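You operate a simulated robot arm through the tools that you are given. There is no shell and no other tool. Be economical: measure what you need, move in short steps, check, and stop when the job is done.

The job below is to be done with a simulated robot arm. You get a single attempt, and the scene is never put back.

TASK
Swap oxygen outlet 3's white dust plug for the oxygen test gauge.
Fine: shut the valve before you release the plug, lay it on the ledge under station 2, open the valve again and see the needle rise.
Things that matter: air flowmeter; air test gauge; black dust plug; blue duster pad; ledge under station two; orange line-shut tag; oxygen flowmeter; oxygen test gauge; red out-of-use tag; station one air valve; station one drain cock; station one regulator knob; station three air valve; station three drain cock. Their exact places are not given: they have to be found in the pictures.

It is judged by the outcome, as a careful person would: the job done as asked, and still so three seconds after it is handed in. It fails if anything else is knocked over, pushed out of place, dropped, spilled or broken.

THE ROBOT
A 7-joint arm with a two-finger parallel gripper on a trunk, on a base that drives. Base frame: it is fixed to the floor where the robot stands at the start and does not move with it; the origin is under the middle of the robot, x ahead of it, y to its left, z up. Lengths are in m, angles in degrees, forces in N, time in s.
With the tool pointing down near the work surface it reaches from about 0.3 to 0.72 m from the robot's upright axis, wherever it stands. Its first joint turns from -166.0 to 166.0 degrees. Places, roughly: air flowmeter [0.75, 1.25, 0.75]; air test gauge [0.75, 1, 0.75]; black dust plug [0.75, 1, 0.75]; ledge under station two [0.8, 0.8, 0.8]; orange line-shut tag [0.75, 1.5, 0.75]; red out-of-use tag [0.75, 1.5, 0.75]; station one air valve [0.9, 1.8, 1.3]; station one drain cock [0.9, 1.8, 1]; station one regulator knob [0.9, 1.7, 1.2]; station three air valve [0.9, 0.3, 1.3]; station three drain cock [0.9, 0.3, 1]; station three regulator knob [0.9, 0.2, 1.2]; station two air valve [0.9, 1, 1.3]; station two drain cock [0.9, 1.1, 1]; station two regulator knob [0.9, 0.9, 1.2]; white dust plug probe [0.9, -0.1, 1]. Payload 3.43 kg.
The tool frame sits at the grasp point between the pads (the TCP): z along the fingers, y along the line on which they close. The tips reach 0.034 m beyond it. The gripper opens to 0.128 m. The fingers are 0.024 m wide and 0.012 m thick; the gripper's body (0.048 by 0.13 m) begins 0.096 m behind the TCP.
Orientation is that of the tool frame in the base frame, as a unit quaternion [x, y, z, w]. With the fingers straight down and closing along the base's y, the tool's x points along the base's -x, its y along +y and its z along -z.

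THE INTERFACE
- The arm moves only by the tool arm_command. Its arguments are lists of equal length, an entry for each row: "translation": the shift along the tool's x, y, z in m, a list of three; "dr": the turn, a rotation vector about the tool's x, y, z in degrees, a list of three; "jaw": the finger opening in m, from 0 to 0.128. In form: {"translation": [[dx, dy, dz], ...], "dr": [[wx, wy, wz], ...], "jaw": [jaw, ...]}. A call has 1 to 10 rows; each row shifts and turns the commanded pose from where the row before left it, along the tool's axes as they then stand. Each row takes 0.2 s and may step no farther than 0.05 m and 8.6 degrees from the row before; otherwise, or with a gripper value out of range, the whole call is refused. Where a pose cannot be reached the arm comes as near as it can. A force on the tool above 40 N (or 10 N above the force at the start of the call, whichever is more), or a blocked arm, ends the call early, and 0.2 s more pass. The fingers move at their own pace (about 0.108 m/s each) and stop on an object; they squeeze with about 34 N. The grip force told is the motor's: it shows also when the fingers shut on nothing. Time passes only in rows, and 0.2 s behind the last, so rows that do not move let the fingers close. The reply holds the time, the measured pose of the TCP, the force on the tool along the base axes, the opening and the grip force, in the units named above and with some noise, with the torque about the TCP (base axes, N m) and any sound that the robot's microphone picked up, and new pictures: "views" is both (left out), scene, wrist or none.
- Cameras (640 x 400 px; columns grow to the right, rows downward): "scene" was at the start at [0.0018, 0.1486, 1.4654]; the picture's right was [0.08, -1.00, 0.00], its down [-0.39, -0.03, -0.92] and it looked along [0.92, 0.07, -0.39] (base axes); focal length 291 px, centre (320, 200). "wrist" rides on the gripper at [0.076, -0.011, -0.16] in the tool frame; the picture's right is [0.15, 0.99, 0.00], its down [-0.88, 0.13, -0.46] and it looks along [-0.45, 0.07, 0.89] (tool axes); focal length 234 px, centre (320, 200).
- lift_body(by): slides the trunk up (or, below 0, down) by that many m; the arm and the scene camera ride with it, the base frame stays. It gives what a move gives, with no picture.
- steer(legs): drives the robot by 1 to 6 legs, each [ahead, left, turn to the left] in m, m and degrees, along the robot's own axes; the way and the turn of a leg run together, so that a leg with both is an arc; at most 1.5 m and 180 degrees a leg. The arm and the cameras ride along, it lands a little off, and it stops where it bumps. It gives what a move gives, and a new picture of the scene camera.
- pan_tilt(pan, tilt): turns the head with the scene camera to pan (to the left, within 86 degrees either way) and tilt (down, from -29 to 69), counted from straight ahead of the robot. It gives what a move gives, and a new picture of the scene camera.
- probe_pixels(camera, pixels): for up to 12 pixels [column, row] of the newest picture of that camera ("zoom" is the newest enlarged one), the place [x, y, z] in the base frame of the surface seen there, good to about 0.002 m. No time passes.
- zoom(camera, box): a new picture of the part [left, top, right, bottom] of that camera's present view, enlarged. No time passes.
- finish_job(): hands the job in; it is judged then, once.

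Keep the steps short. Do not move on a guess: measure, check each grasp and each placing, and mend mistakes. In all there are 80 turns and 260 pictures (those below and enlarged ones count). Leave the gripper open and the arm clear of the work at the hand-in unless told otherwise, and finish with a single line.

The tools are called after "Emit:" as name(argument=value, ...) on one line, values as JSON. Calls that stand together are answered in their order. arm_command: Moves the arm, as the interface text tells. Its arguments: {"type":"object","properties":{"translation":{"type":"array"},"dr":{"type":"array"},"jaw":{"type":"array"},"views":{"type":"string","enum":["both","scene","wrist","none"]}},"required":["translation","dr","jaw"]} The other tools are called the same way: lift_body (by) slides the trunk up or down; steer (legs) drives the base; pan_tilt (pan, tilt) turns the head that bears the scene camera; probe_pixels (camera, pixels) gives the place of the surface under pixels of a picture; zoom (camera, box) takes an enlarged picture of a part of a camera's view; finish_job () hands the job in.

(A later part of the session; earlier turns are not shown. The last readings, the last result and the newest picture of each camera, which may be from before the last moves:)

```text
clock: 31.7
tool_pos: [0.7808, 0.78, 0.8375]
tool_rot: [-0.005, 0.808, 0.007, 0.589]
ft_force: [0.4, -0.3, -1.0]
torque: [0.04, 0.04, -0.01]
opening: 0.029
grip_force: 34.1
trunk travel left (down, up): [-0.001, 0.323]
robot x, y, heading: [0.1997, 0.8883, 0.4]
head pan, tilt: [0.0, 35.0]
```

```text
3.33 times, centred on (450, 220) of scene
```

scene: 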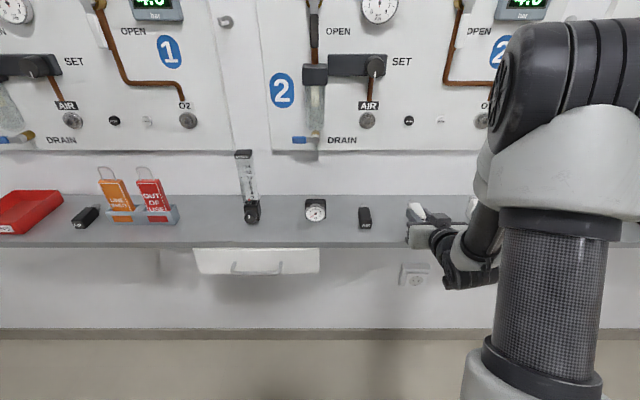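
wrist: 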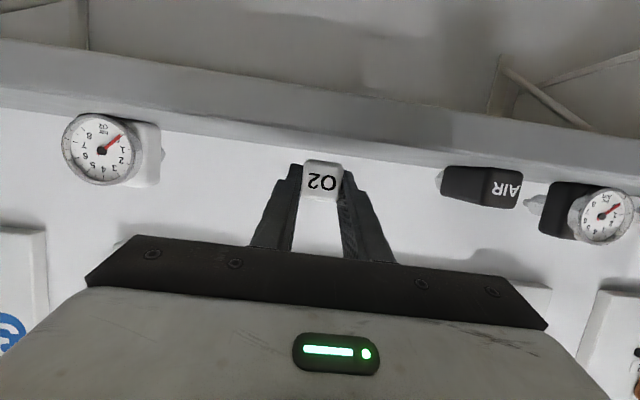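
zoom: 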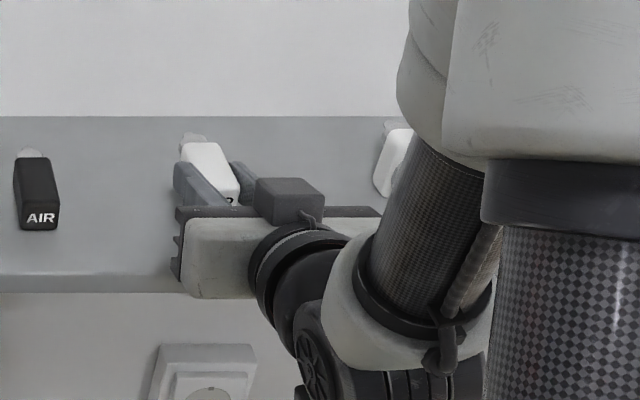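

I'll lower gently until the plug touches the ledge, which should be at a TCP z of about 0.826.

Emit:
arm_command(translation=[[0.0029, 0, 0.0009], [0.0029, 0, 0.0009], [0.0029, 0, 0.0009], [0.0014, 0, 0.0005], [0, 0, 0]], dr=[[0, 0, 0], [0, 0, 0], [0, 0, 0], [0, 0, 0], [0, 0, 0]], jaw=[0.02, 0.02, 0.02, 0.02, 0.02], views="wrist")

```text
clock: 32.9
tool_pos: [0.7824, 0.7806, 0.8265]
tool_rot: [-0.005, 0.808, 0.007, 0.589]
ft_force: [0.0, -0.7, -1.0]
torque: [0.02, 0.01, -0.01]
opening: 0.0294
grip_force: 34.5
trunk travel left (down, up): [-0.001, 0.323]
robot x, y, heading: [0.1994, 0.8912, 0.3]
head pan, tilt: [0.0, 35.0]
```

wrist: 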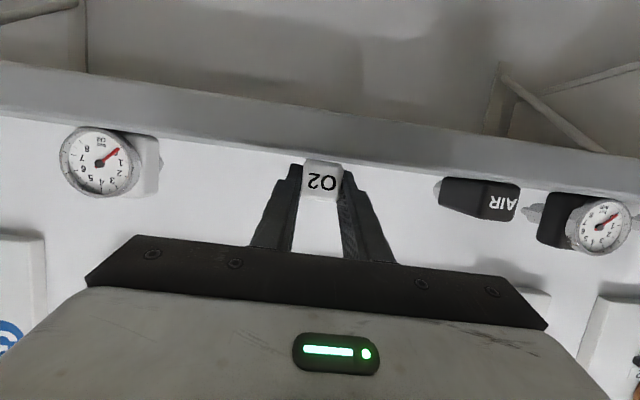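

Not touching yet. I'll go down in 1.5 mm steps.

Emit:
arm_command(translation=[[0.0014, 0, 0.0005], [0.0014, 0, 0.0005], [0, 0, 0]], dr=[[0, 0, 0], [0, 0, 0], [0, 0, 0]], jaw=[0.02, 0.02, 0.02], views="wrist")

```text
clock: 33.7
tool_pos: [0.7814, 0.7799, 0.824]
tool_rot: [-0.005, 0.808, 0.007, 0.589]
ft_force: [-0.4, 0.4, -0.2]
torque: [0.04, -0.01, 0.0]
opening: 0.029
grip_force: 33.7
trunk travel left (down, up): [-0.001, 0.323]
robot x, y, heading: [0.2019, 0.8868, 0.6]
head pan, tilt: [0.0, 35.0]
```

wrist: 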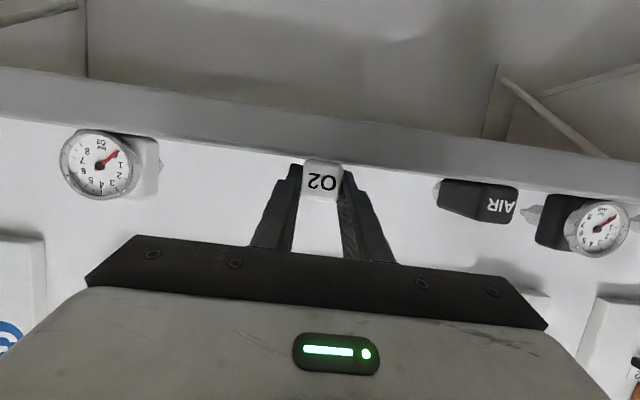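

Emit:
arm_command(translation=[[0.0014, 0, 0.0005], [0.0014, 0, 0.0005], [0.0014, 0, 0.0005], [0, 0, 0]], dr=[[0, 0, 0], [0, 0, 0], [0, 0, 0], [0, 0, 0]], jaw=[0.02, 0.02, 0.02, 0.02], views="wrist")

Emit:
probe_pixels(camera="wrist", pixels=[[322, 165], [322, 180], [322, 195], [322, 150], [400, 170]])

Emit:
zoom(camera="wrist", box=[270, 120, 380, 220])

```text
clock: 34.7
tool_pos: [0.7818, 0.7806, 0.8242]
tool_rot: [-0.007, 0.806, 0.008, 0.592]
ft_force: [-1.9, 1.8, 26.2]
torque: [0.0, 0.23, 0.0]
opening: 0.0292
grip_force: 34.0
trunk travel left (down, up): [-0.001, 0.323]
robot x, y, heading: [0.1979, 0.8862, 0.4]
head pan, tilt: [0.0, 35.0]
```

wrist: 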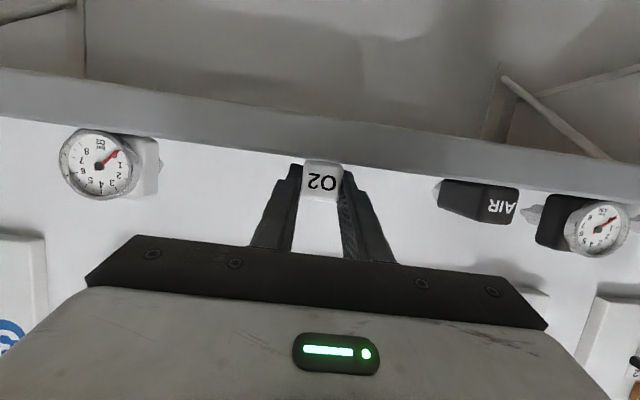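

```text
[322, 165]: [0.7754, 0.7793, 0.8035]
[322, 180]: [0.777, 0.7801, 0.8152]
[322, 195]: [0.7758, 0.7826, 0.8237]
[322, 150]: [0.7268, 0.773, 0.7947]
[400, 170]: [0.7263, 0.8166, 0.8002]
```

```text
4.00 times, centred on (325, 170) of wrist
```

zoom: 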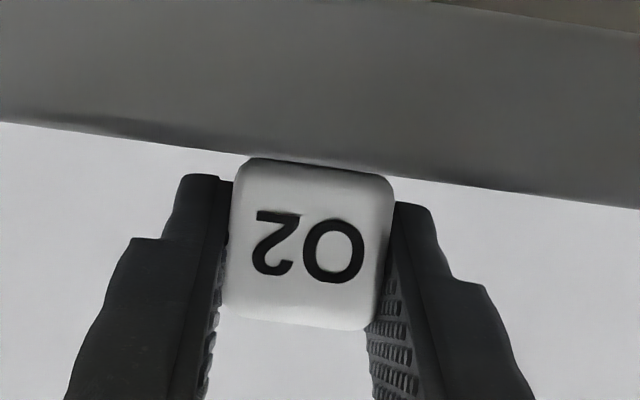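

It touched at TCP z 0.824, with 26 N. I'll ease up 3 mm, open, check that the plug stays, then back straight off.

Emit:
arm_command(translation=[[-0.0031, 0, -0.001], [0, 0, 0], [0, 0, 0], [0, 0, 0]], dr=[[0, 0, 0], [0, 0, 0], [0, 0, 0], [0, 0, 0]], jaw=[0.02, 0.035, 0.05, 0.06], views="wrist")

Emit:
arm_command(translation=[[0.006, 0, -0.0288], [0.0092, 0, -0.0286], [0.0092, 0, -0.0286], [-0.0285, 0, -0.0092], [-0.0285, 0, -0.0092]], dr=[[0, 0, 0], [0, 0, 0], [0, 0, 0], [0, 0, 0], [0, 0, 0]], jaw=[0.06, 0.06, 0.06, 0.06, 0.06])

```text
clock: 35.7
tool_pos: [0.7822, 0.7797, 0.8224]
tool_rot: [-0.005, 0.809, 0.007, 0.587]
ft_force: [-1.9, 1.3, 3.1]
torque: [0.0, -0.07, -0.01]
opening: 0.0593
grip_force: 0.1
trunk travel left (down, up): [-0.001, 0.323]
robot x, y, heading: [0.1999, 0.8878, 0.1]
head pan, tilt: [0.0, 35.0]
```

wrist: 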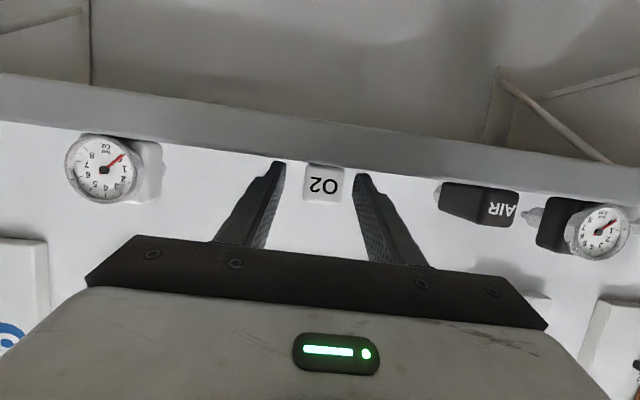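

```text
clock: 36.9
tool_pos: [0.7003, 0.7717, 0.8868]
tool_rot: [-0.005, 0.809, 0.007, 0.587]
ft_force: [-0.4, -0.3, -0.9]
torque: [-0.03, -0.03, 0.0]
opening: 0.0601
grip_force: 0.2
out of reach, approached as far as the arm can: row 3
trunk travel left (down, up): [-0.001, 0.323]
robot x, y, heading: [0.2028, 0.8942, 0.7]
head pan, tilt: [0.0, 35.0]
```

scene: 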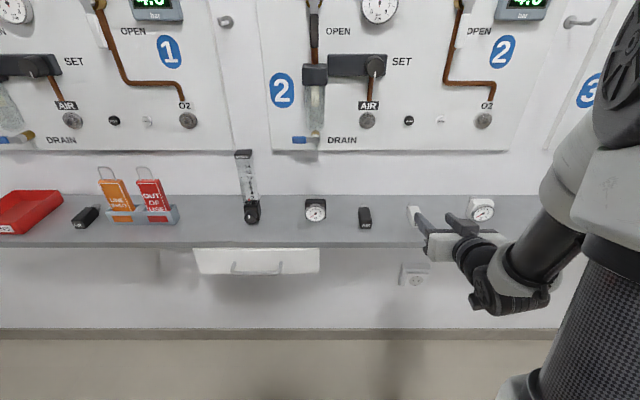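
wrist: 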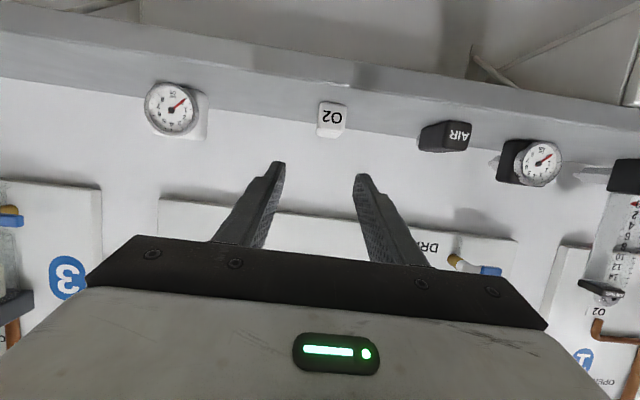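

The plug is lying on the ledge under station 2. Next I'll back off and shift right so the gripper faces the oxygen gauge at y ≈ 0.61.

Emit:
steer(legs=[[-0.1, 0, 0], [0, -0.165, 0]])

Emit:
arm_command(translation=[[0, 0, 0]], dr=[[0, 0, 0]], jaw=[0.09])

Emit:
zoom(camera="wrist", box=[250, 80, 410, 220])

Emit:
zoom(camera="scene", box=[300, 140, 460, 260])

```text
clock: 39.9
tool_pos: [0.6007, 0.6051, 0.8855]
tool_rot: [-0.005, 0.809, 0.007, 0.588]
ft_force: [1.0, -0.6, 0.2]
torque: [0.0, 0.0, -0.01]
opening: 0.06
grip_force: 0.2
trunk travel left (down, up): [-0.001, 0.323]
robot x, y, heading: [0.0969, 0.7202, 0.3]
head pan, tilt: [0.0, 35.0]
```

scene: 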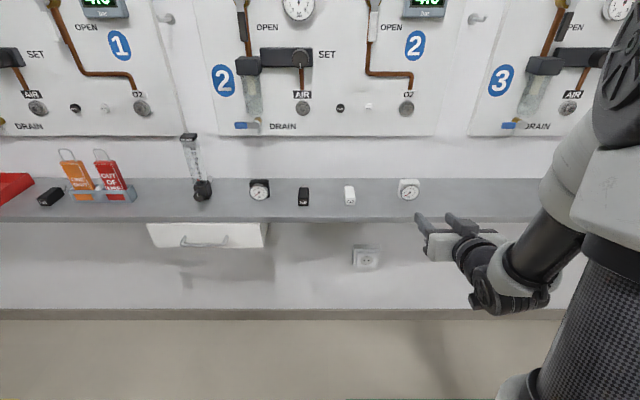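

```text
clock: 40.3
tool_pos: [0.6009, 0.605, 0.8862]
tool_rot: [-0.005, 0.809, 0.007, 0.588]
ft_force: [-0.7, -0.7, -0.3]
torque: [0.01, 0.02, 0.0]
opening: 0.0901
grip_force: 0.0
trunk travel left (down, up): [-0.001, 0.323]
robot x, y, heading: [0.0996, 0.7212, 0.4]
head pan, tilt: [0.0, 35.0]
```

scene: 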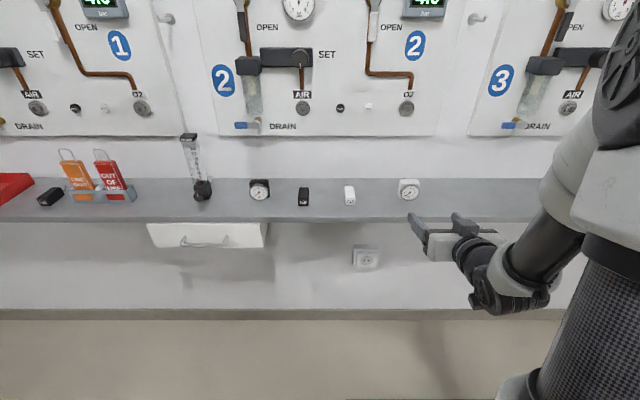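
wrist: 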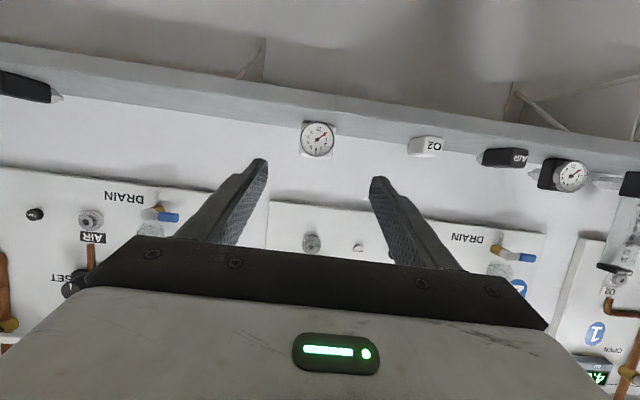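

```text
2.86 times, centred on (330, 150) of wrist
```

zoom: 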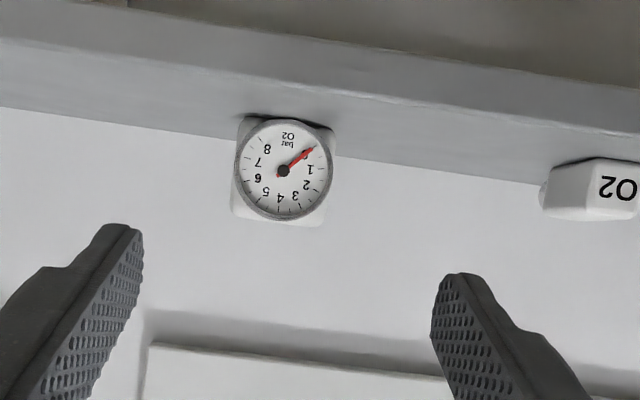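

```text
3.33 times, centred on (380, 200) of scene
```

zoom: 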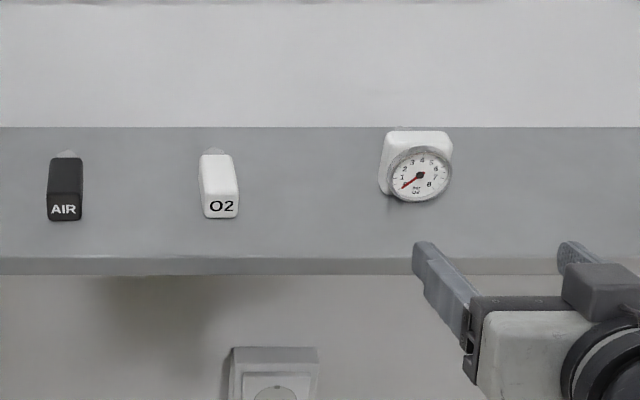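

Emit:
probe_pixels(camera="zoom", pixels=[[397, 175], [420, 175], [443, 175], [420, 157], [420, 193], [388, 140], [418, 135], [448, 140], [384, 175], [400, 146], [440, 144]])

Emit:
probe_pixels(camera="wrist", pixels=[[304, 139], [317, 139], [330, 139], [317, 126], [317, 153], [302, 154], [331, 157], [302, 128], [334, 128]])

```text
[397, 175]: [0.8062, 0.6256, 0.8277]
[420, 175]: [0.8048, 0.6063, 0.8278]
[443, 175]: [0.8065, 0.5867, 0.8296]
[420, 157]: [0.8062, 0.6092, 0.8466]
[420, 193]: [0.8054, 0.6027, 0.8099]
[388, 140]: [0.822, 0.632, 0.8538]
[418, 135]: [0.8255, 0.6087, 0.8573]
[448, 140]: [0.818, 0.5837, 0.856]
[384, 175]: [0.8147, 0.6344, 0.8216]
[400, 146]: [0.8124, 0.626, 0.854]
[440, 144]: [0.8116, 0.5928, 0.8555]
```

```text
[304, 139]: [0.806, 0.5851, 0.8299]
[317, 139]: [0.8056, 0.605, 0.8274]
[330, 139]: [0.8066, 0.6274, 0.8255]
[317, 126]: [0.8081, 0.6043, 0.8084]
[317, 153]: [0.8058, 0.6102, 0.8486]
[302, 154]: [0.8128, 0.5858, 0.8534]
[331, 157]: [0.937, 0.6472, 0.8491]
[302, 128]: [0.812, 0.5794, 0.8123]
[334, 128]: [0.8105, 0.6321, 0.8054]
```

The gauge faces me squarely: dial at x 0.805, centre y 0.607, z 0.829, about 52 mm wide with its base on the ledge. I'll drive in 5 cm and come down level with it, still short of it.

Emit:
steer(legs=[[0.05, 0.0, 0]])

Emit:
arm_command(translation=[[0.0137, 0.001, 0.0359], [0.0137, 0.001, 0.0359], [0, 0, 0]], dr=[[0, 0, 0], [0, 0, 0], [0, 0, 0]], jaw=[0.09, 0.09, 0.09])

```text
clock: 41.2
tool_pos: [0.6519, 0.6057, 0.8851]
tool_rot: [-0.005, 0.808, 0.007, 0.589]
ft_force: [-0.4, 0.0, 0.0]
torque: [0.0, -0.01, -0.01]
opening: 0.0899
grip_force: 0.0
trunk travel left (down, up): [-0.001, 0.323]
robot x, y, heading: [0.1481, 0.7237, 0.4]
head pan, tilt: [0.0, 35.0]
```

scene: 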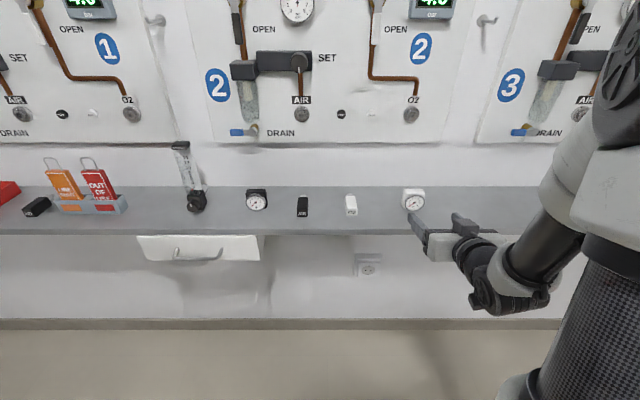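

```text
clock: 42.0
tool_pos: [0.7132, 0.6052, 0.8379]
tool_rot: [-0.005, 0.808, 0.007, 0.589]
ft_force: [0.9, -0.4, 0.0]
torque: [0.0, 0.03, -0.02]
opening: 0.0898
grip_force: 0.1
trunk travel left (down, up): [-0.001, 0.323]
robot x, y, heading: [0.1516, 0.7235, 0.6]
head pan, tilt: [0.0, 35.0]
```

scene: 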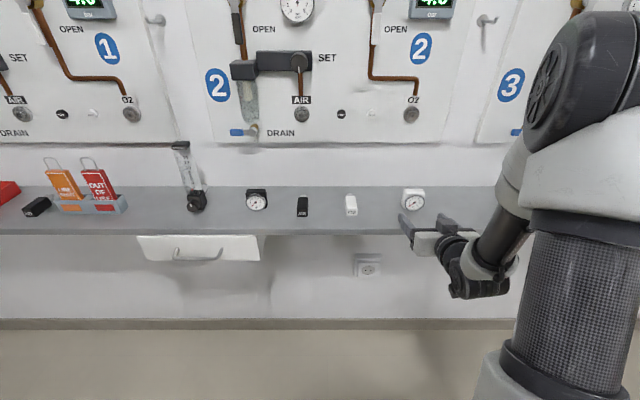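
wrist: 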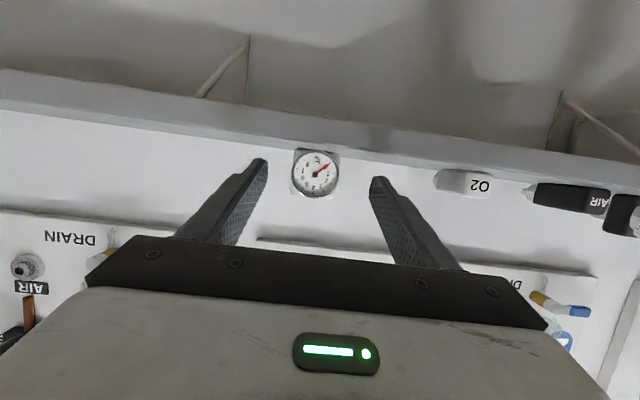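

The gauge is centred between the fingers. I'll advance 10 cm straight in, without closing.

Emit:
arm_command(translation=[[-0.0101, 0, 0.0314], [-0.0101, 0, 0.0314], [-0.0101, 0, 0.0314], [0, 0, 0]], dr=[[0, 0, 0], [0, 0, 0], [0, 0, 0], [0, 0, 0]], jaw=[0.09, 0.09, 0.09, 0.09])

Emit:
zoom(camera="wrist", box=[220, 120, 420, 250])

```text
clock: 43.0
tool_pos: [0.8119, 0.6085, 0.8362]
tool_rot: [-0.005, 0.809, 0.007, 0.588]
ft_force: [-0.2, 0.1, -0.3]
torque: [0.01, 0.04, -0.01]
opening: 0.09
grip_force: 0.0
trunk travel left (down, up): [-0.001, 0.323]
robot x, y, heading: [0.149, 0.7226, 0.5]
head pan, tilt: [0.0, 35.0]
```

scene: 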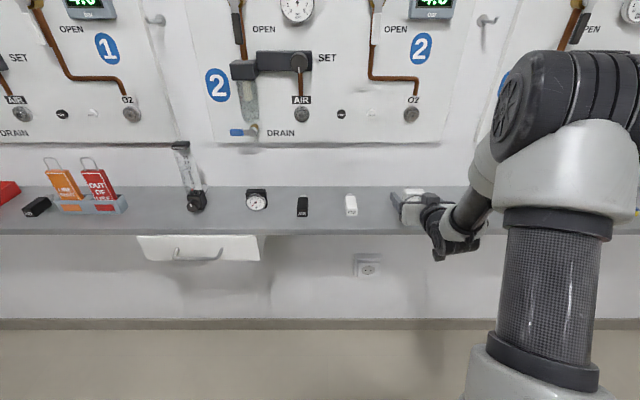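
wrist: 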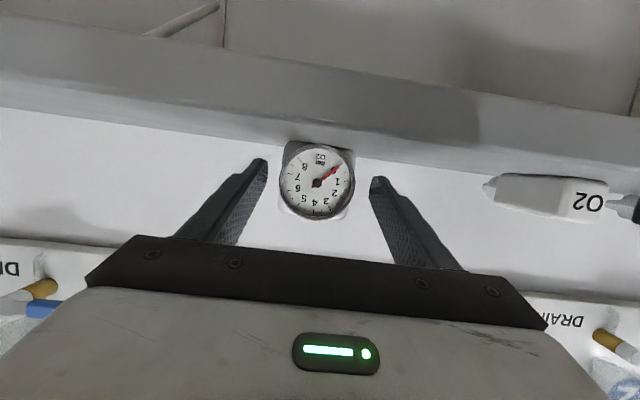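

```text
3.08 times, centred on (320, 185) of wrist
```

zoom: 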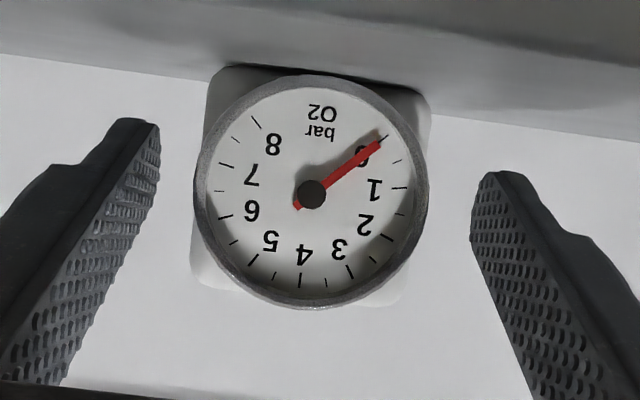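

The fingers straddle the gauge evenly, so I'll close on it.

Emit:
arm_command(translation=[[0, 0, 0], [0, 0, 0], [0, 0, 0]], dr=[[0, 0, 0], [0, 0, 0], [0, 0, 0]], jaw=[0.055, 0.04, 0.04], views="wrist")

```text
clock: 43.8
tool_pos: [0.8111, 0.6096, 0.8366]
tool_rot: [-0.005, 0.808, 0.007, 0.589]
ft_force: [0.5, -0.2, 0.5]
torque: [-0.07, -0.04, -0.02]
opening: 0.0555
grip_force: 34.2
trunk travel left (down, up): [-0.001, 0.323]
robot x, y, heading: [0.1497, 0.725, 0.6]
head pan, tilt: [0.0, 35.0]
```

wrist: 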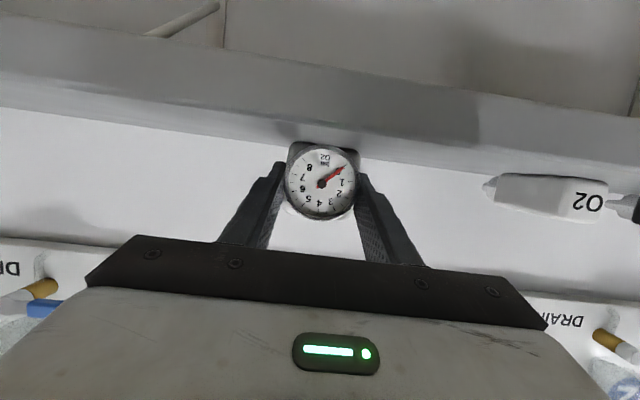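

It's held, with an opening of 55 mm. I'll lift it, then check the grasp and see where its probe is.

Emit:
arm_command(translation=[[-0.019, 0, -0.0061], [-0.0381, 0, -0.0122], [-0.0381, 0, -0.0122], [-0.0286, 0, -0.0092], [0.0092, 0, -0.0286]], dr=[[0, 0, 0], [0, 0, 0], [0, 0, 0], [0, 0, 0], [0, 0, 0]], jaw=[0.04, 0.04, 0.04, 0.04, 0.04])

Emit:
zoom(camera="scene", box=[340, 100, 500, 240])

```text
clock: 45.0
tool_pos: [0.7809, 0.6089, 0.9657]
tool_rot: [-0.005, 0.809, 0.008, 0.587]
ft_force: [-0.6, -0.3, -3.1]
torque: [-0.01, -0.01, -0.01]
opening: 0.0556
grip_force: 33.8
trunk travel left (down, up): [-0.001, 0.323]
robot x, y, heading: [0.1513, 0.7256, 0.2]
head pan, tilt: [0.0, 35.0]
```

scene: 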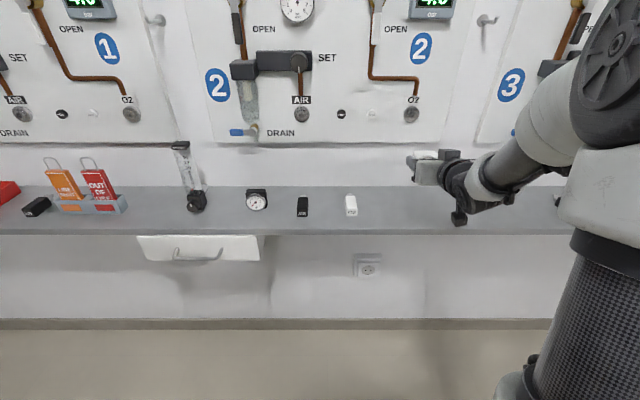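
wrist: 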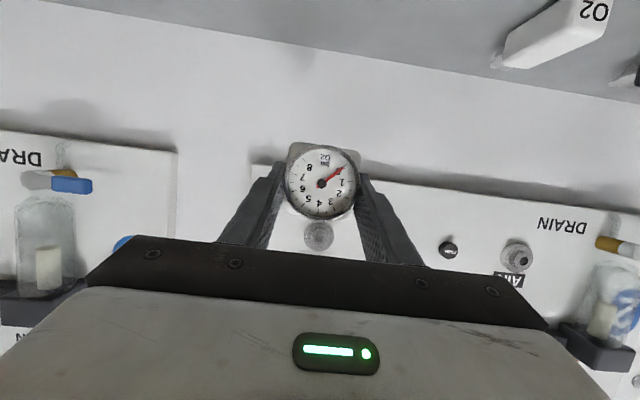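

```text
2.86 times, centred on (420, 170) of scene
```

zoom: 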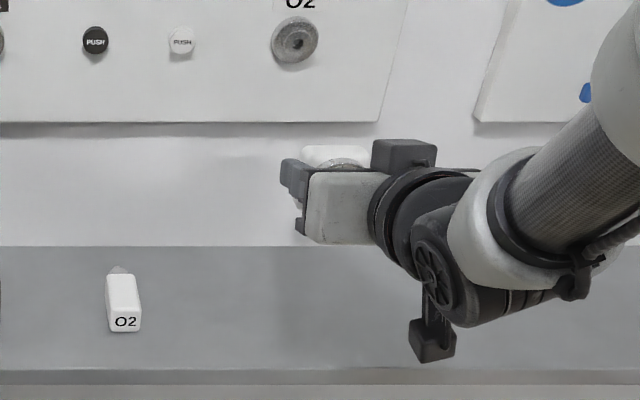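

It's firmly held, dial upright. I'll raise to outlet height (TCP z ≈ 1.048), back off 0.15 and drive right to station 3.

Emit:
arm_command(translation=[[-0.039, 0, -0.0126], [-0.039, 0, -0.0126], [0, 0, 0]], dr=[[0, 0, 0], [0, 0, 0], [0, 0, 0]], jaw=[0.04, 0.04, 0.04], views="none")

Emit:
steer(legs=[[-0.15, 0, 0], [0, -0.723, 0]])

```text
clock: 45.8
tool_pos: [0.7834, 0.609, 1.0499]
tool_rot: [-0.005, 0.809, 0.007, 0.588]
ft_force: [-0.2, -1.0, -1.1]
torque: [0.0, 0.03, 0.01]
opening: 0.0555
grip_force: 34.2
trunk travel left (down, up): [-0.001, 0.323]
robot x, y, heading: [0.1488, 0.7178, 0.3]
head pan, tilt: [0.0, 35.0]
```

```text
clock: 54.2
tool_pos: [0.6404, -0.1158, 1.0497]
tool_rot: [-0.005, 0.809, 0.006, 0.587]
ft_force: [-0.7, 0.5, -2.0]
torque: [0.0, 0.07, 0.03]
opening: 0.0554
grip_force: 34.1
trunk travel left (down, up): [-0.001, 0.323]
robot x, y, heading: [0.0124, -0.0044, 0.3]
head pan, tilt: [0.0, 35.0]
```

scene: 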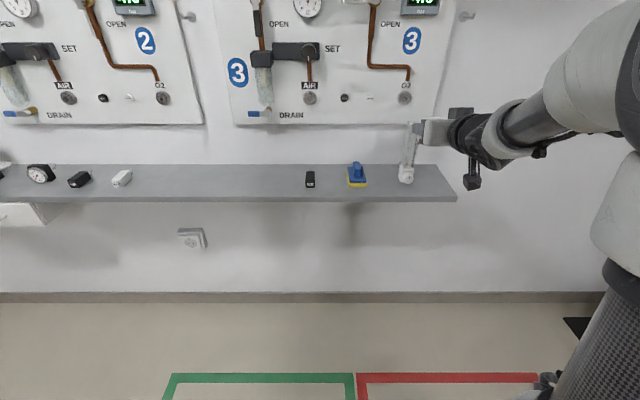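

TCP y is -0.116, nearly on the outlet line. I'll drive ahead 0.13 and look at the alignment.

Emit:
steer(legs=[[0.13, 0, 0]])

Emit:
pan_tilt(pan=-5, tilt=25)

Emit:
zoom(camera="scene", box=[320, 130, 460, 260])

Emit:
arm_command(translation=[[0, 0, 0]], dr=[[0, 0, 0]], jaw=[0.04], views="wrist")

```text
clock: 55.5
tool_pos: [0.771, -0.1149, 1.0494]
tool_rot: [-0.005, 0.808, 0.007, 0.589]
ft_force: [-0.1, -0.6, -1.9]
torque: [-0.03, 0.0, -0.02]
opening: 0.0554
grip_force: 33.9
trunk travel left (down, up): [-0.001, 0.323]
robot x, y, heading: [0.1363, -0.0002, 0.3]
head pan, tilt: [0.0, 35.0]
```

scene: 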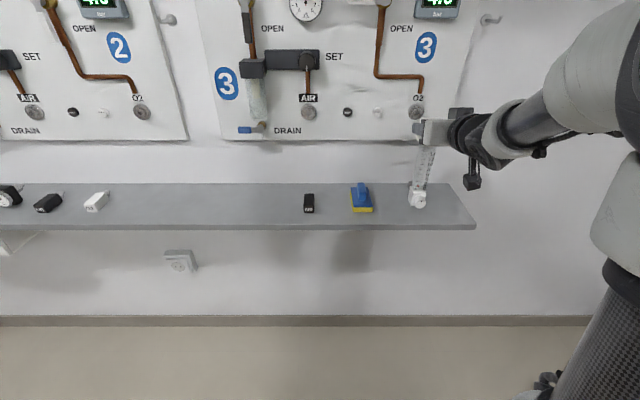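

```text
clock: 56.2
tool_pos: [0.7705, -0.1131, 1.0491]
tool_rot: [-0.006, 0.809, 0.008, 0.587]
ft_force: [-0.6, -0.7, -1.7]
torque: [-0.04, 0.01, -0.02]
opening: 0.0553
grip_force: 34.0
trunk travel left (down, up): [-0.001, 0.323]
robot x, y, heading: [0.1381, -0.0028, 0.4]
head pan, tilt: [-5.0, 25.0]
```

scene: 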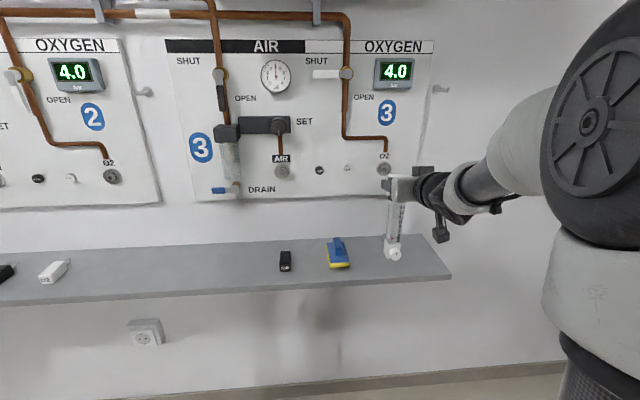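

```text
3.08 times, centred on (390, 195) of scene
```

zoom: 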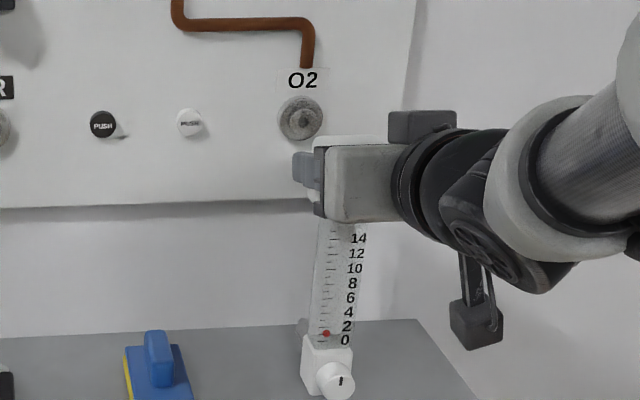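

```text
clock: 56.6
tool_pos: [0.7699, -0.1145, 1.0497]
tool_rot: [-0.005, 0.809, 0.007, 0.588]
ft_force: [-0.2, 0.4, -2.4]
torque: [-0.02, 0.01, 0.02]
opening: 0.0554
grip_force: 33.8
trunk travel left (down, up): [-0.001, 0.323]
robot x, y, heading: [0.1373, -0.0026, 0.4]
head pan, tilt: [-5.0, 25.0]
```

wrist: 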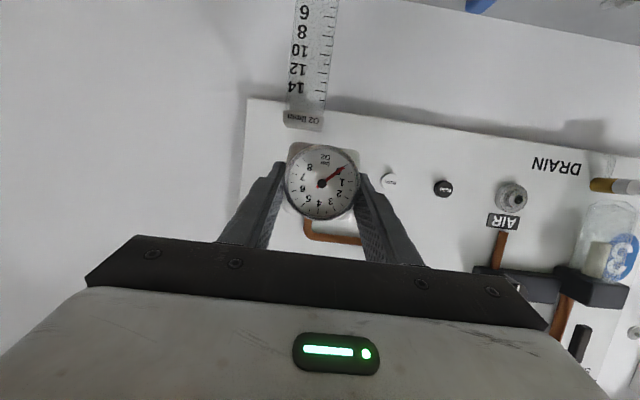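

Next I'll re-measure the outlet, the gauge as held, and how high the flowmeter's top reaches below the path.

Emit:
probe_pixels(camera="zoom", pixels=[[301, 118], [282, 118], [320, 118], [301, 99], [301, 137], [345, 139], [375, 137], [320, 225]])

Emit:
probe_pixels(camera="wrist", pixels=[[303, 122], [303, 128], [290, 124], [318, 129], [322, 183], [292, 150], [352, 155], [322, 149], [322, 217], [322, 143]])

Emit:
zoom(camera="wrist", box=[260, 90, 390, 230])

```text
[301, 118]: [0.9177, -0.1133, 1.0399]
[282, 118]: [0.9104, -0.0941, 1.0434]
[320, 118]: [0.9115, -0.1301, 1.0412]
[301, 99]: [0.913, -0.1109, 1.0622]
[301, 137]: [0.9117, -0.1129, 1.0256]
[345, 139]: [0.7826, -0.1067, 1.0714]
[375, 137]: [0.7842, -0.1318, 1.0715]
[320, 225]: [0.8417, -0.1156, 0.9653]
```

```text
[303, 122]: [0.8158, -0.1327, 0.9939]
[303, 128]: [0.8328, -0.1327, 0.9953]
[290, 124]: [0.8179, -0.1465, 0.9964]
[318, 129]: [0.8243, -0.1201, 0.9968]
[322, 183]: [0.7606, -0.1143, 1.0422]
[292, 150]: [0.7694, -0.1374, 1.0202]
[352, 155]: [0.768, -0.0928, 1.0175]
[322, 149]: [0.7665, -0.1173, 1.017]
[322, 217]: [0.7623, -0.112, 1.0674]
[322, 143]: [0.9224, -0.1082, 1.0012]
```

```text
2.86 times, centred on (325, 160) of wrist
```

zoom: 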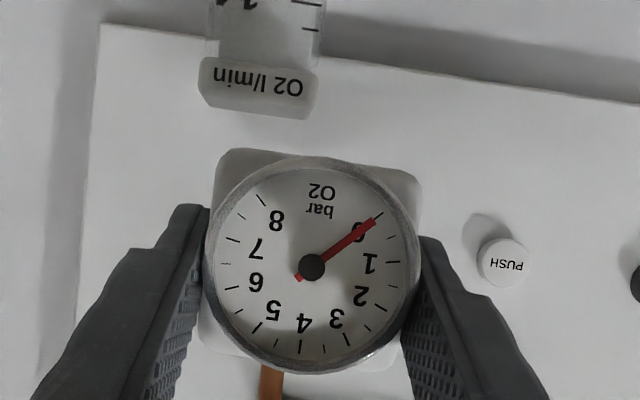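

The gauge's centre is at y -0.114, z about 1.043. The outlet is at y -0.114, z about 1.041. The flowmeter's top at 0.996 clears the gauge by nearly 2 cm. I'll lower 2 mm and advance 5 cm.

Emit:
arm_command(translation=[[-0.0042, -0.0003, 0.0196], [-0.0061, -0.0003, 0.019], [-0.0031, -0.0002, 0.0095], [0, 0, 0]], dr=[[0, 0, 0], [0, 0, 0], [0, 0, 0], [0, 0, 0]], jaw=[0.04, 0.04, 0.04, 0.04])

Emit:
zoom(camera="scene", box=[340, 140, 440, 220])

```text
clock: 57.6
tool_pos: [0.8213, -0.113, 1.0485]
tool_rot: [-0.005, 0.809, 0.007, 0.588]
ft_force: [0.1, 0.2, -0.8]
torque: [0.0, -0.01, 0.01]
opening: 0.0554
grip_force: 33.8
trunk travel left (down, up): [-0.001, 0.323]
robot x, y, heading: [0.1342, 0.0024, 0.6]
head pan, tilt: [-5.0, 25.0]
```

scene: 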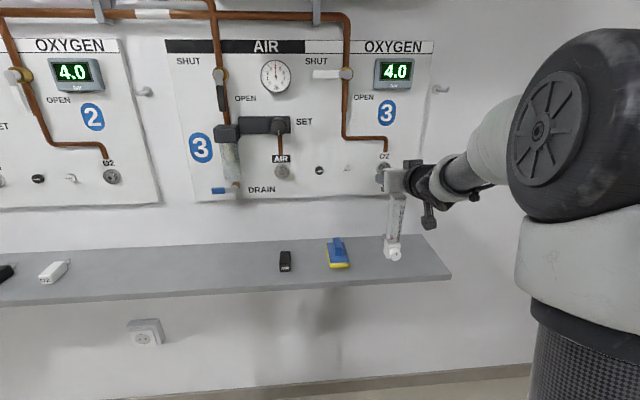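
wrist: 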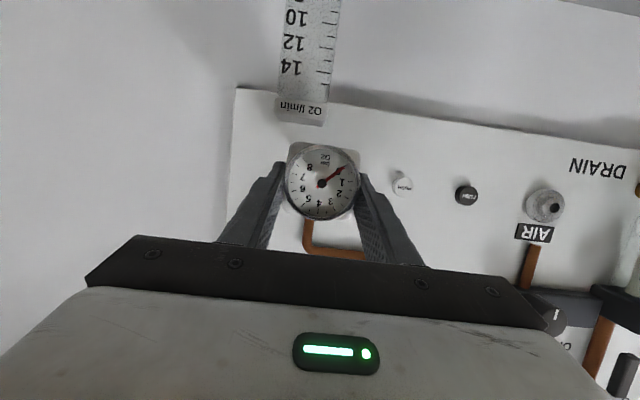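

```text
5.00 times, centred on (390, 180) of scene
```

zoom: 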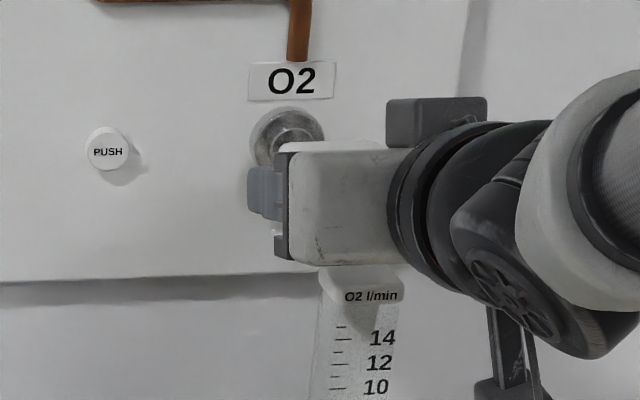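

No contact yet. I'll carry on in 5 mm steps.

Emit:
arm_command(translation=[[-0.0015, -0.0001, 0.0048], [-0.0015, -0.0001, 0.0048], [-0.0015, -0.0001, 0.0048], [-0.0015, -0.0001, 0.0048]], dr=[[0, 0, 0], [0, 0, 0], [0, 0, 0], [0, 0, 0]], jaw=[0.04, 0.04, 0.04, 0.04], views="wrist")

Emit:
zoom(camera="scene", box=[340, 140, 440, 220])

```text
clock: 58.6
tool_pos: [0.8398, -0.1136, 1.0466]
tool_rot: [-0.005, 0.809, 0.007, 0.588]
ft_force: [0.3, -0.2, -2.1]
torque: [0.04, 0.0, 0.01]
opening: 0.0554
grip_force: 33.8
trunk travel left (down, up): [-0.001, 0.323]
robot x, y, heading: [0.1341, -0.0003, 0.6]
head pan, tilt: [-5.0, 25.0]
```

wrist: 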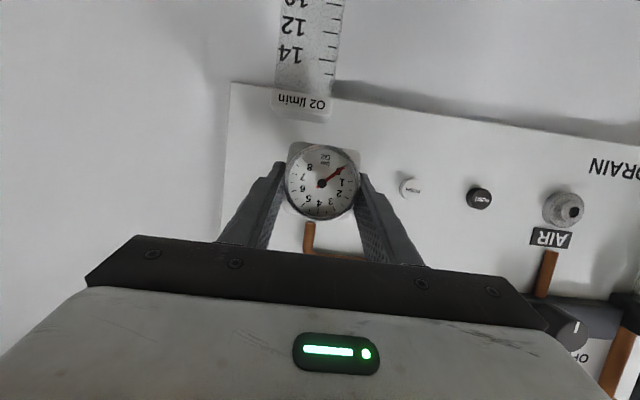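

```text
5.00 times, centred on (390, 180) of scene
```

zoom: 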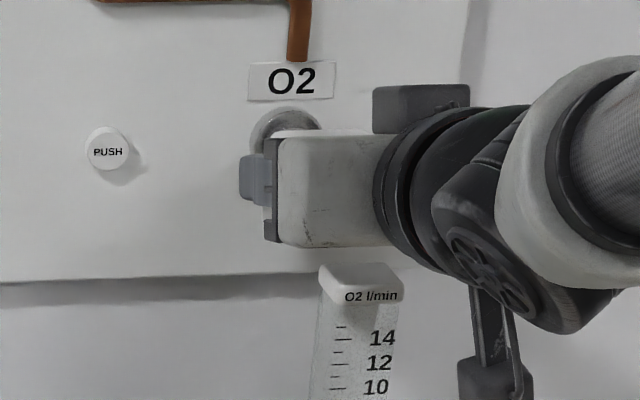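

Emit:
arm_command(translation=[[-0.0015, -0.0001, 0.0048], [-0.0015, -0.0001, 0.0048], [-0.0015, -0.0001, 0.0048], [-0.0015, -0.0001, 0.0048]], dr=[[0, 0, 0], [0, 0, 0], [0, 0, 0], [0, 0, 0]], jaw=[0.04, 0.04, 0.04, 0.04], views="wrist")

Emit:
zoom(camera="scene", box=[340, 140, 440, 220])

```text
clock: 59.5
tool_pos: [0.8515, -0.1145, 1.0491]
tool_rot: [-0.005, 0.809, 0.006, 0.588]
ft_force: [-25.7, 4.0, 5.5]
torque: [0.26, -0.38, -0.27]
opening: 0.0556
grip_force: 34.0
trunk travel left (down, up): [-0.001, 0.323]
robot x, y, heading: [0.1374, 0.0016, 0.4]
head pan, tilt: [-5.0, 25.0]
stopped in row 4: the force on the tool passed its limit at 62 N (the readings are from after the stop); the commanded pose is now the measured one
```

wrist: 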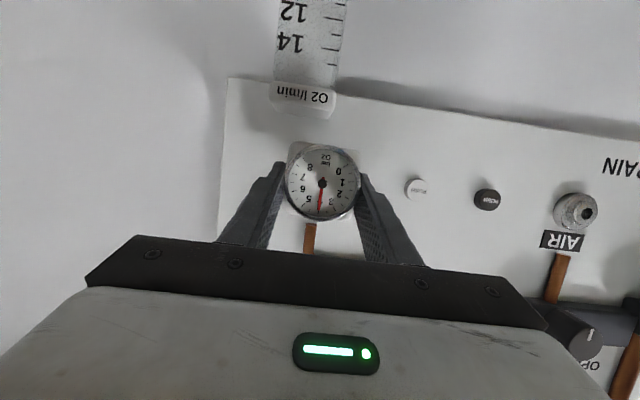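

```text
5.00 times, centred on (390, 180) of scene
```

zoom: 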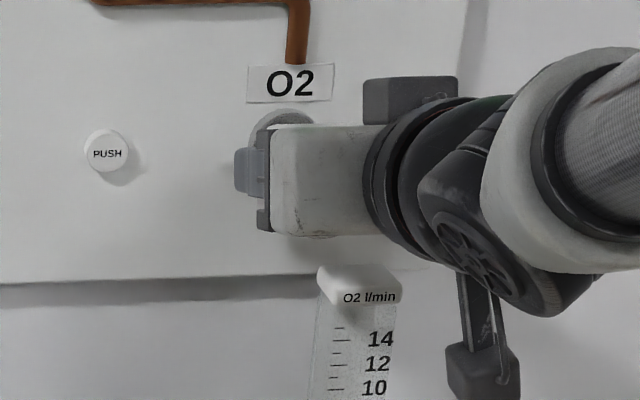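

The needle now reads about 4, so the probe has engaged; the gas seems to be still trapped in the line. I'll look closely and recheck the lever.

Emit:
zoom(camera="wrist", box=[270, 130, 370, 230])

Emit:
zoom(camera="scene", box=[290, 30, 440, 130])

Emit:
probe_pixels(camera="wrist", pixels=[[322, 172], [300, 183], [345, 183], [322, 148], [322, 210]])

```text
4.00 times, centred on (320, 180) of wrist
```

zoom: 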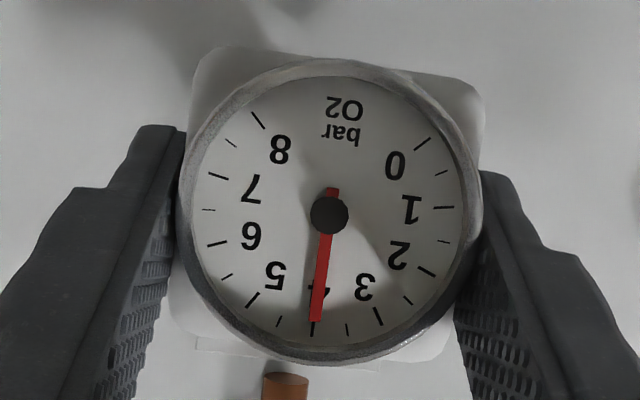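

```text
4.00 times, centred on (365, 80) of scene
```

zoom: 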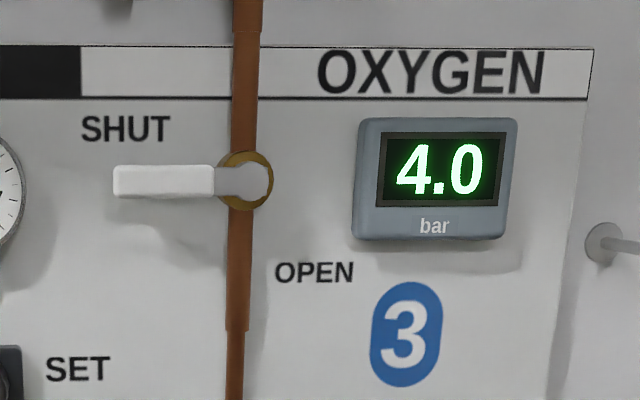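

```text
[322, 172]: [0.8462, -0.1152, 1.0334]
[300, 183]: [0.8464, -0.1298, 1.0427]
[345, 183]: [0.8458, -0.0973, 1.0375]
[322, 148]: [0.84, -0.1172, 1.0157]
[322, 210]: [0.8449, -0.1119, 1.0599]
```

The lever is squarely at SHUT and the gauge is in the outlet, but I heard no latch click. I'll push a little more, gently, to make sure it's fully seated.

Emit:
arm_command(translation=[[-0.0006, 0, 0.0019], [-0.0006, 0, 0.0019], [0, 0, 0]], dr=[[0, 0, 0], [0, 0, 0], [0, 0, 0]], jaw=[0.04, 0.04, 0.04], views="wrist")

Emit:
probe_pixels(camera="wrist", pixels=[[322, 172], [300, 183], [345, 183]])

```text
clock: 59.9
tool_pos: [0.851, -0.1153, 1.0476]
tool_rot: [-0.005, 0.809, 0.005, 0.588]
ft_force: [-26.9, 3.0, 6.5]
torque: [0.22, -0.29, 0.06]
opening: 0.0552
grip_force: 34.3
trunk travel left (down, up): [-0.001, 0.323]
robot x, y, heading: [0.1384, -0.0024, 0.4]
head pan, tilt: [-5.0, 25.0]
stopped in row 2: the force on the tool passed its limit at 43 N (the readings are from after the stop); the commanded pose is now the measured one
```

wrist: 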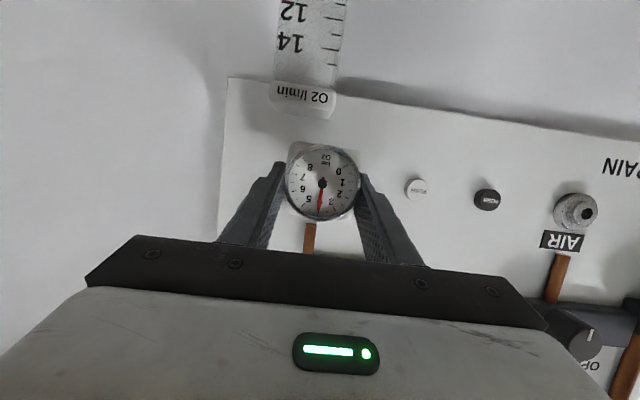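

```text
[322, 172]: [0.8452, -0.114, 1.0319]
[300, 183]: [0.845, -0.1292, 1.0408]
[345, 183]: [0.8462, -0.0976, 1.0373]
```

It's against a hard stop. I'll pull back lightly to test the latch: if it holds, the force will rise and the gauge won't move.

Emit:
arm_command(translation=[[0.0009, 0, -0.0029], [0.0009, 0, -0.0029], [0, 0, 0]], dr=[[0, 0, 0], [0, 0, 0], [0, 0, 0]], jaw=[0.04, 0.04, 0.04], views="wrist")

Emit:
probe_pixels(camera="wrist", pixels=[[322, 172], [300, 183], [345, 183]])

```text
clock: 60.7
tool_pos: [0.8513, -0.1143, 1.048]
tool_rot: [-0.006, 0.809, 0.007, 0.588]
ft_force: [26.2, -2.1, 12.5]
torque: [-0.06, -0.32, -0.51]
opening: 0.0556
grip_force: 34.2
trunk travel left (down, up): [-0.001, 0.323]
robot x, y, heading: [0.1363, 0.0008, 0.4]
head pan, tilt: [-5.0, 25.0]
```

wrist: 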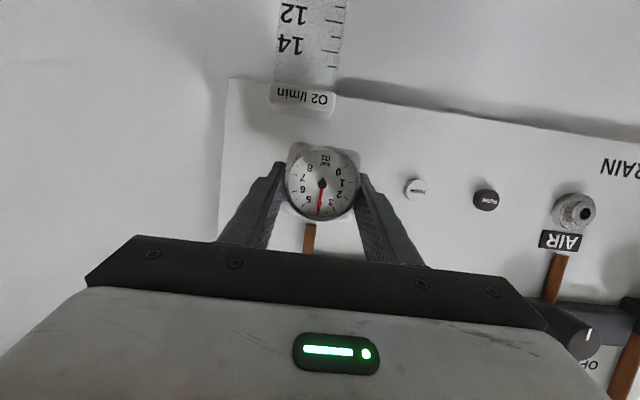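

```text
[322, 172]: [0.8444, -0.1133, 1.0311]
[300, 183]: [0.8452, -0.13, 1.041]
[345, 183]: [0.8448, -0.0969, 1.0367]
```

It's latched: a 26 N pull doesn't move it. I'll take the load off, open the fingers and back straight out.

Emit:
arm_command(translation=[[-0.0009, 0, 0.0029], [0, 0, 0], [0, 0, 0]], dr=[[0, 0, 0], [0, 0, 0], [0, 0, 0]], jaw=[0.04, 0.07, 0.085], views="none")

Emit:
arm_command(translation=[[0.0092, 0, -0.0286], [0.0107, 0, -0.0333], [0.0107, 0, -0.0333]], dr=[[0, 0, 0], [0, 0, 0], [0, 0, 0]], jaw=[0.085, 0.085, 0.085])

Emit:
zoom(camera="wrist", box=[250, 90, 410, 230])

```text
clock: 61.5
tool_pos: [0.8513, -0.1159, 1.0449]
tool_rot: [-0.005, 0.81, 0.005, 0.586]
ft_force: [-0.2, -1.1, 0.4]
torque: [0.0, -0.01, 0.01]
opening: 0.0849
grip_force: 0.1
trunk travel left (down, up): [-0.001, 0.323]
robot x, y, heading: [0.135, 0.0031, 0.4]
head pan, tilt: [-5.0, 25.0]
```

```text
clock: 62.3
tool_pos: [0.7506, -0.1159, 1.0472]
tool_rot: [-0.005, 0.81, 0.006, 0.586]
ft_force: [0.9, 0.5, -0.1]
torque: [0.03, -0.01, 0.01]
opening: 0.0853
grip_force: 0.1
trunk travel left (down, up): [-0.001, 0.323]
robot x, y, heading: [0.1375, -0.002, 0.4]
head pan, tilt: [-5.0, 25.0]
```

scene: 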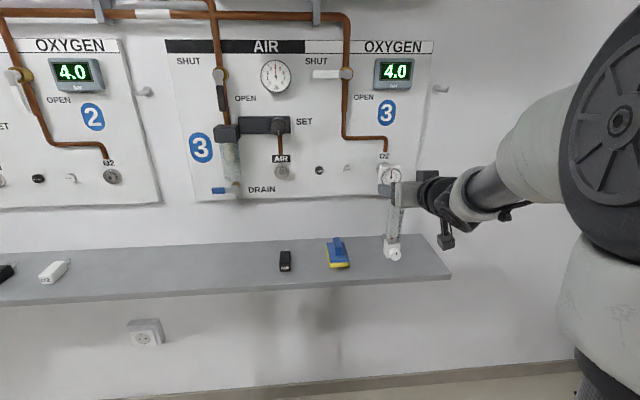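
wrist: 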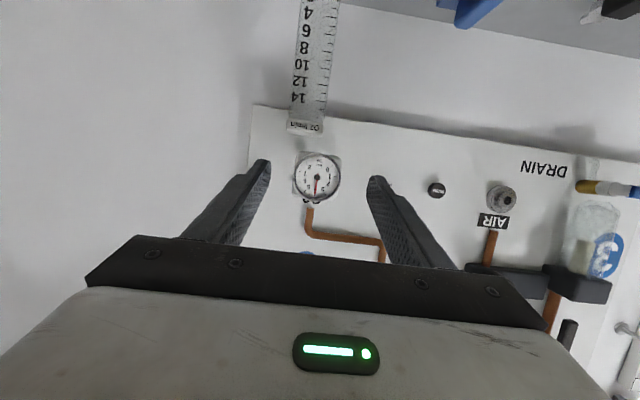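

```text
2.86 times, centred on (330, 160) of wrist
```

zoom: 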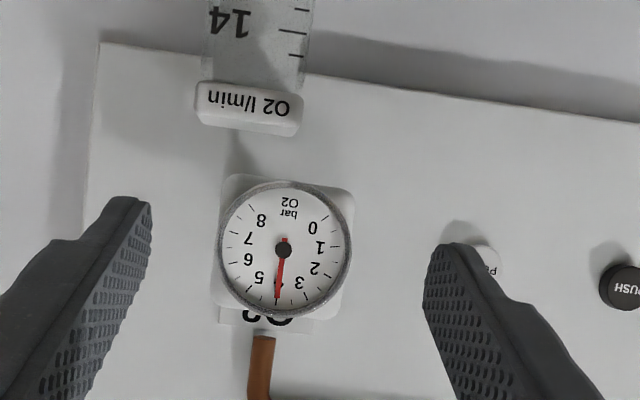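

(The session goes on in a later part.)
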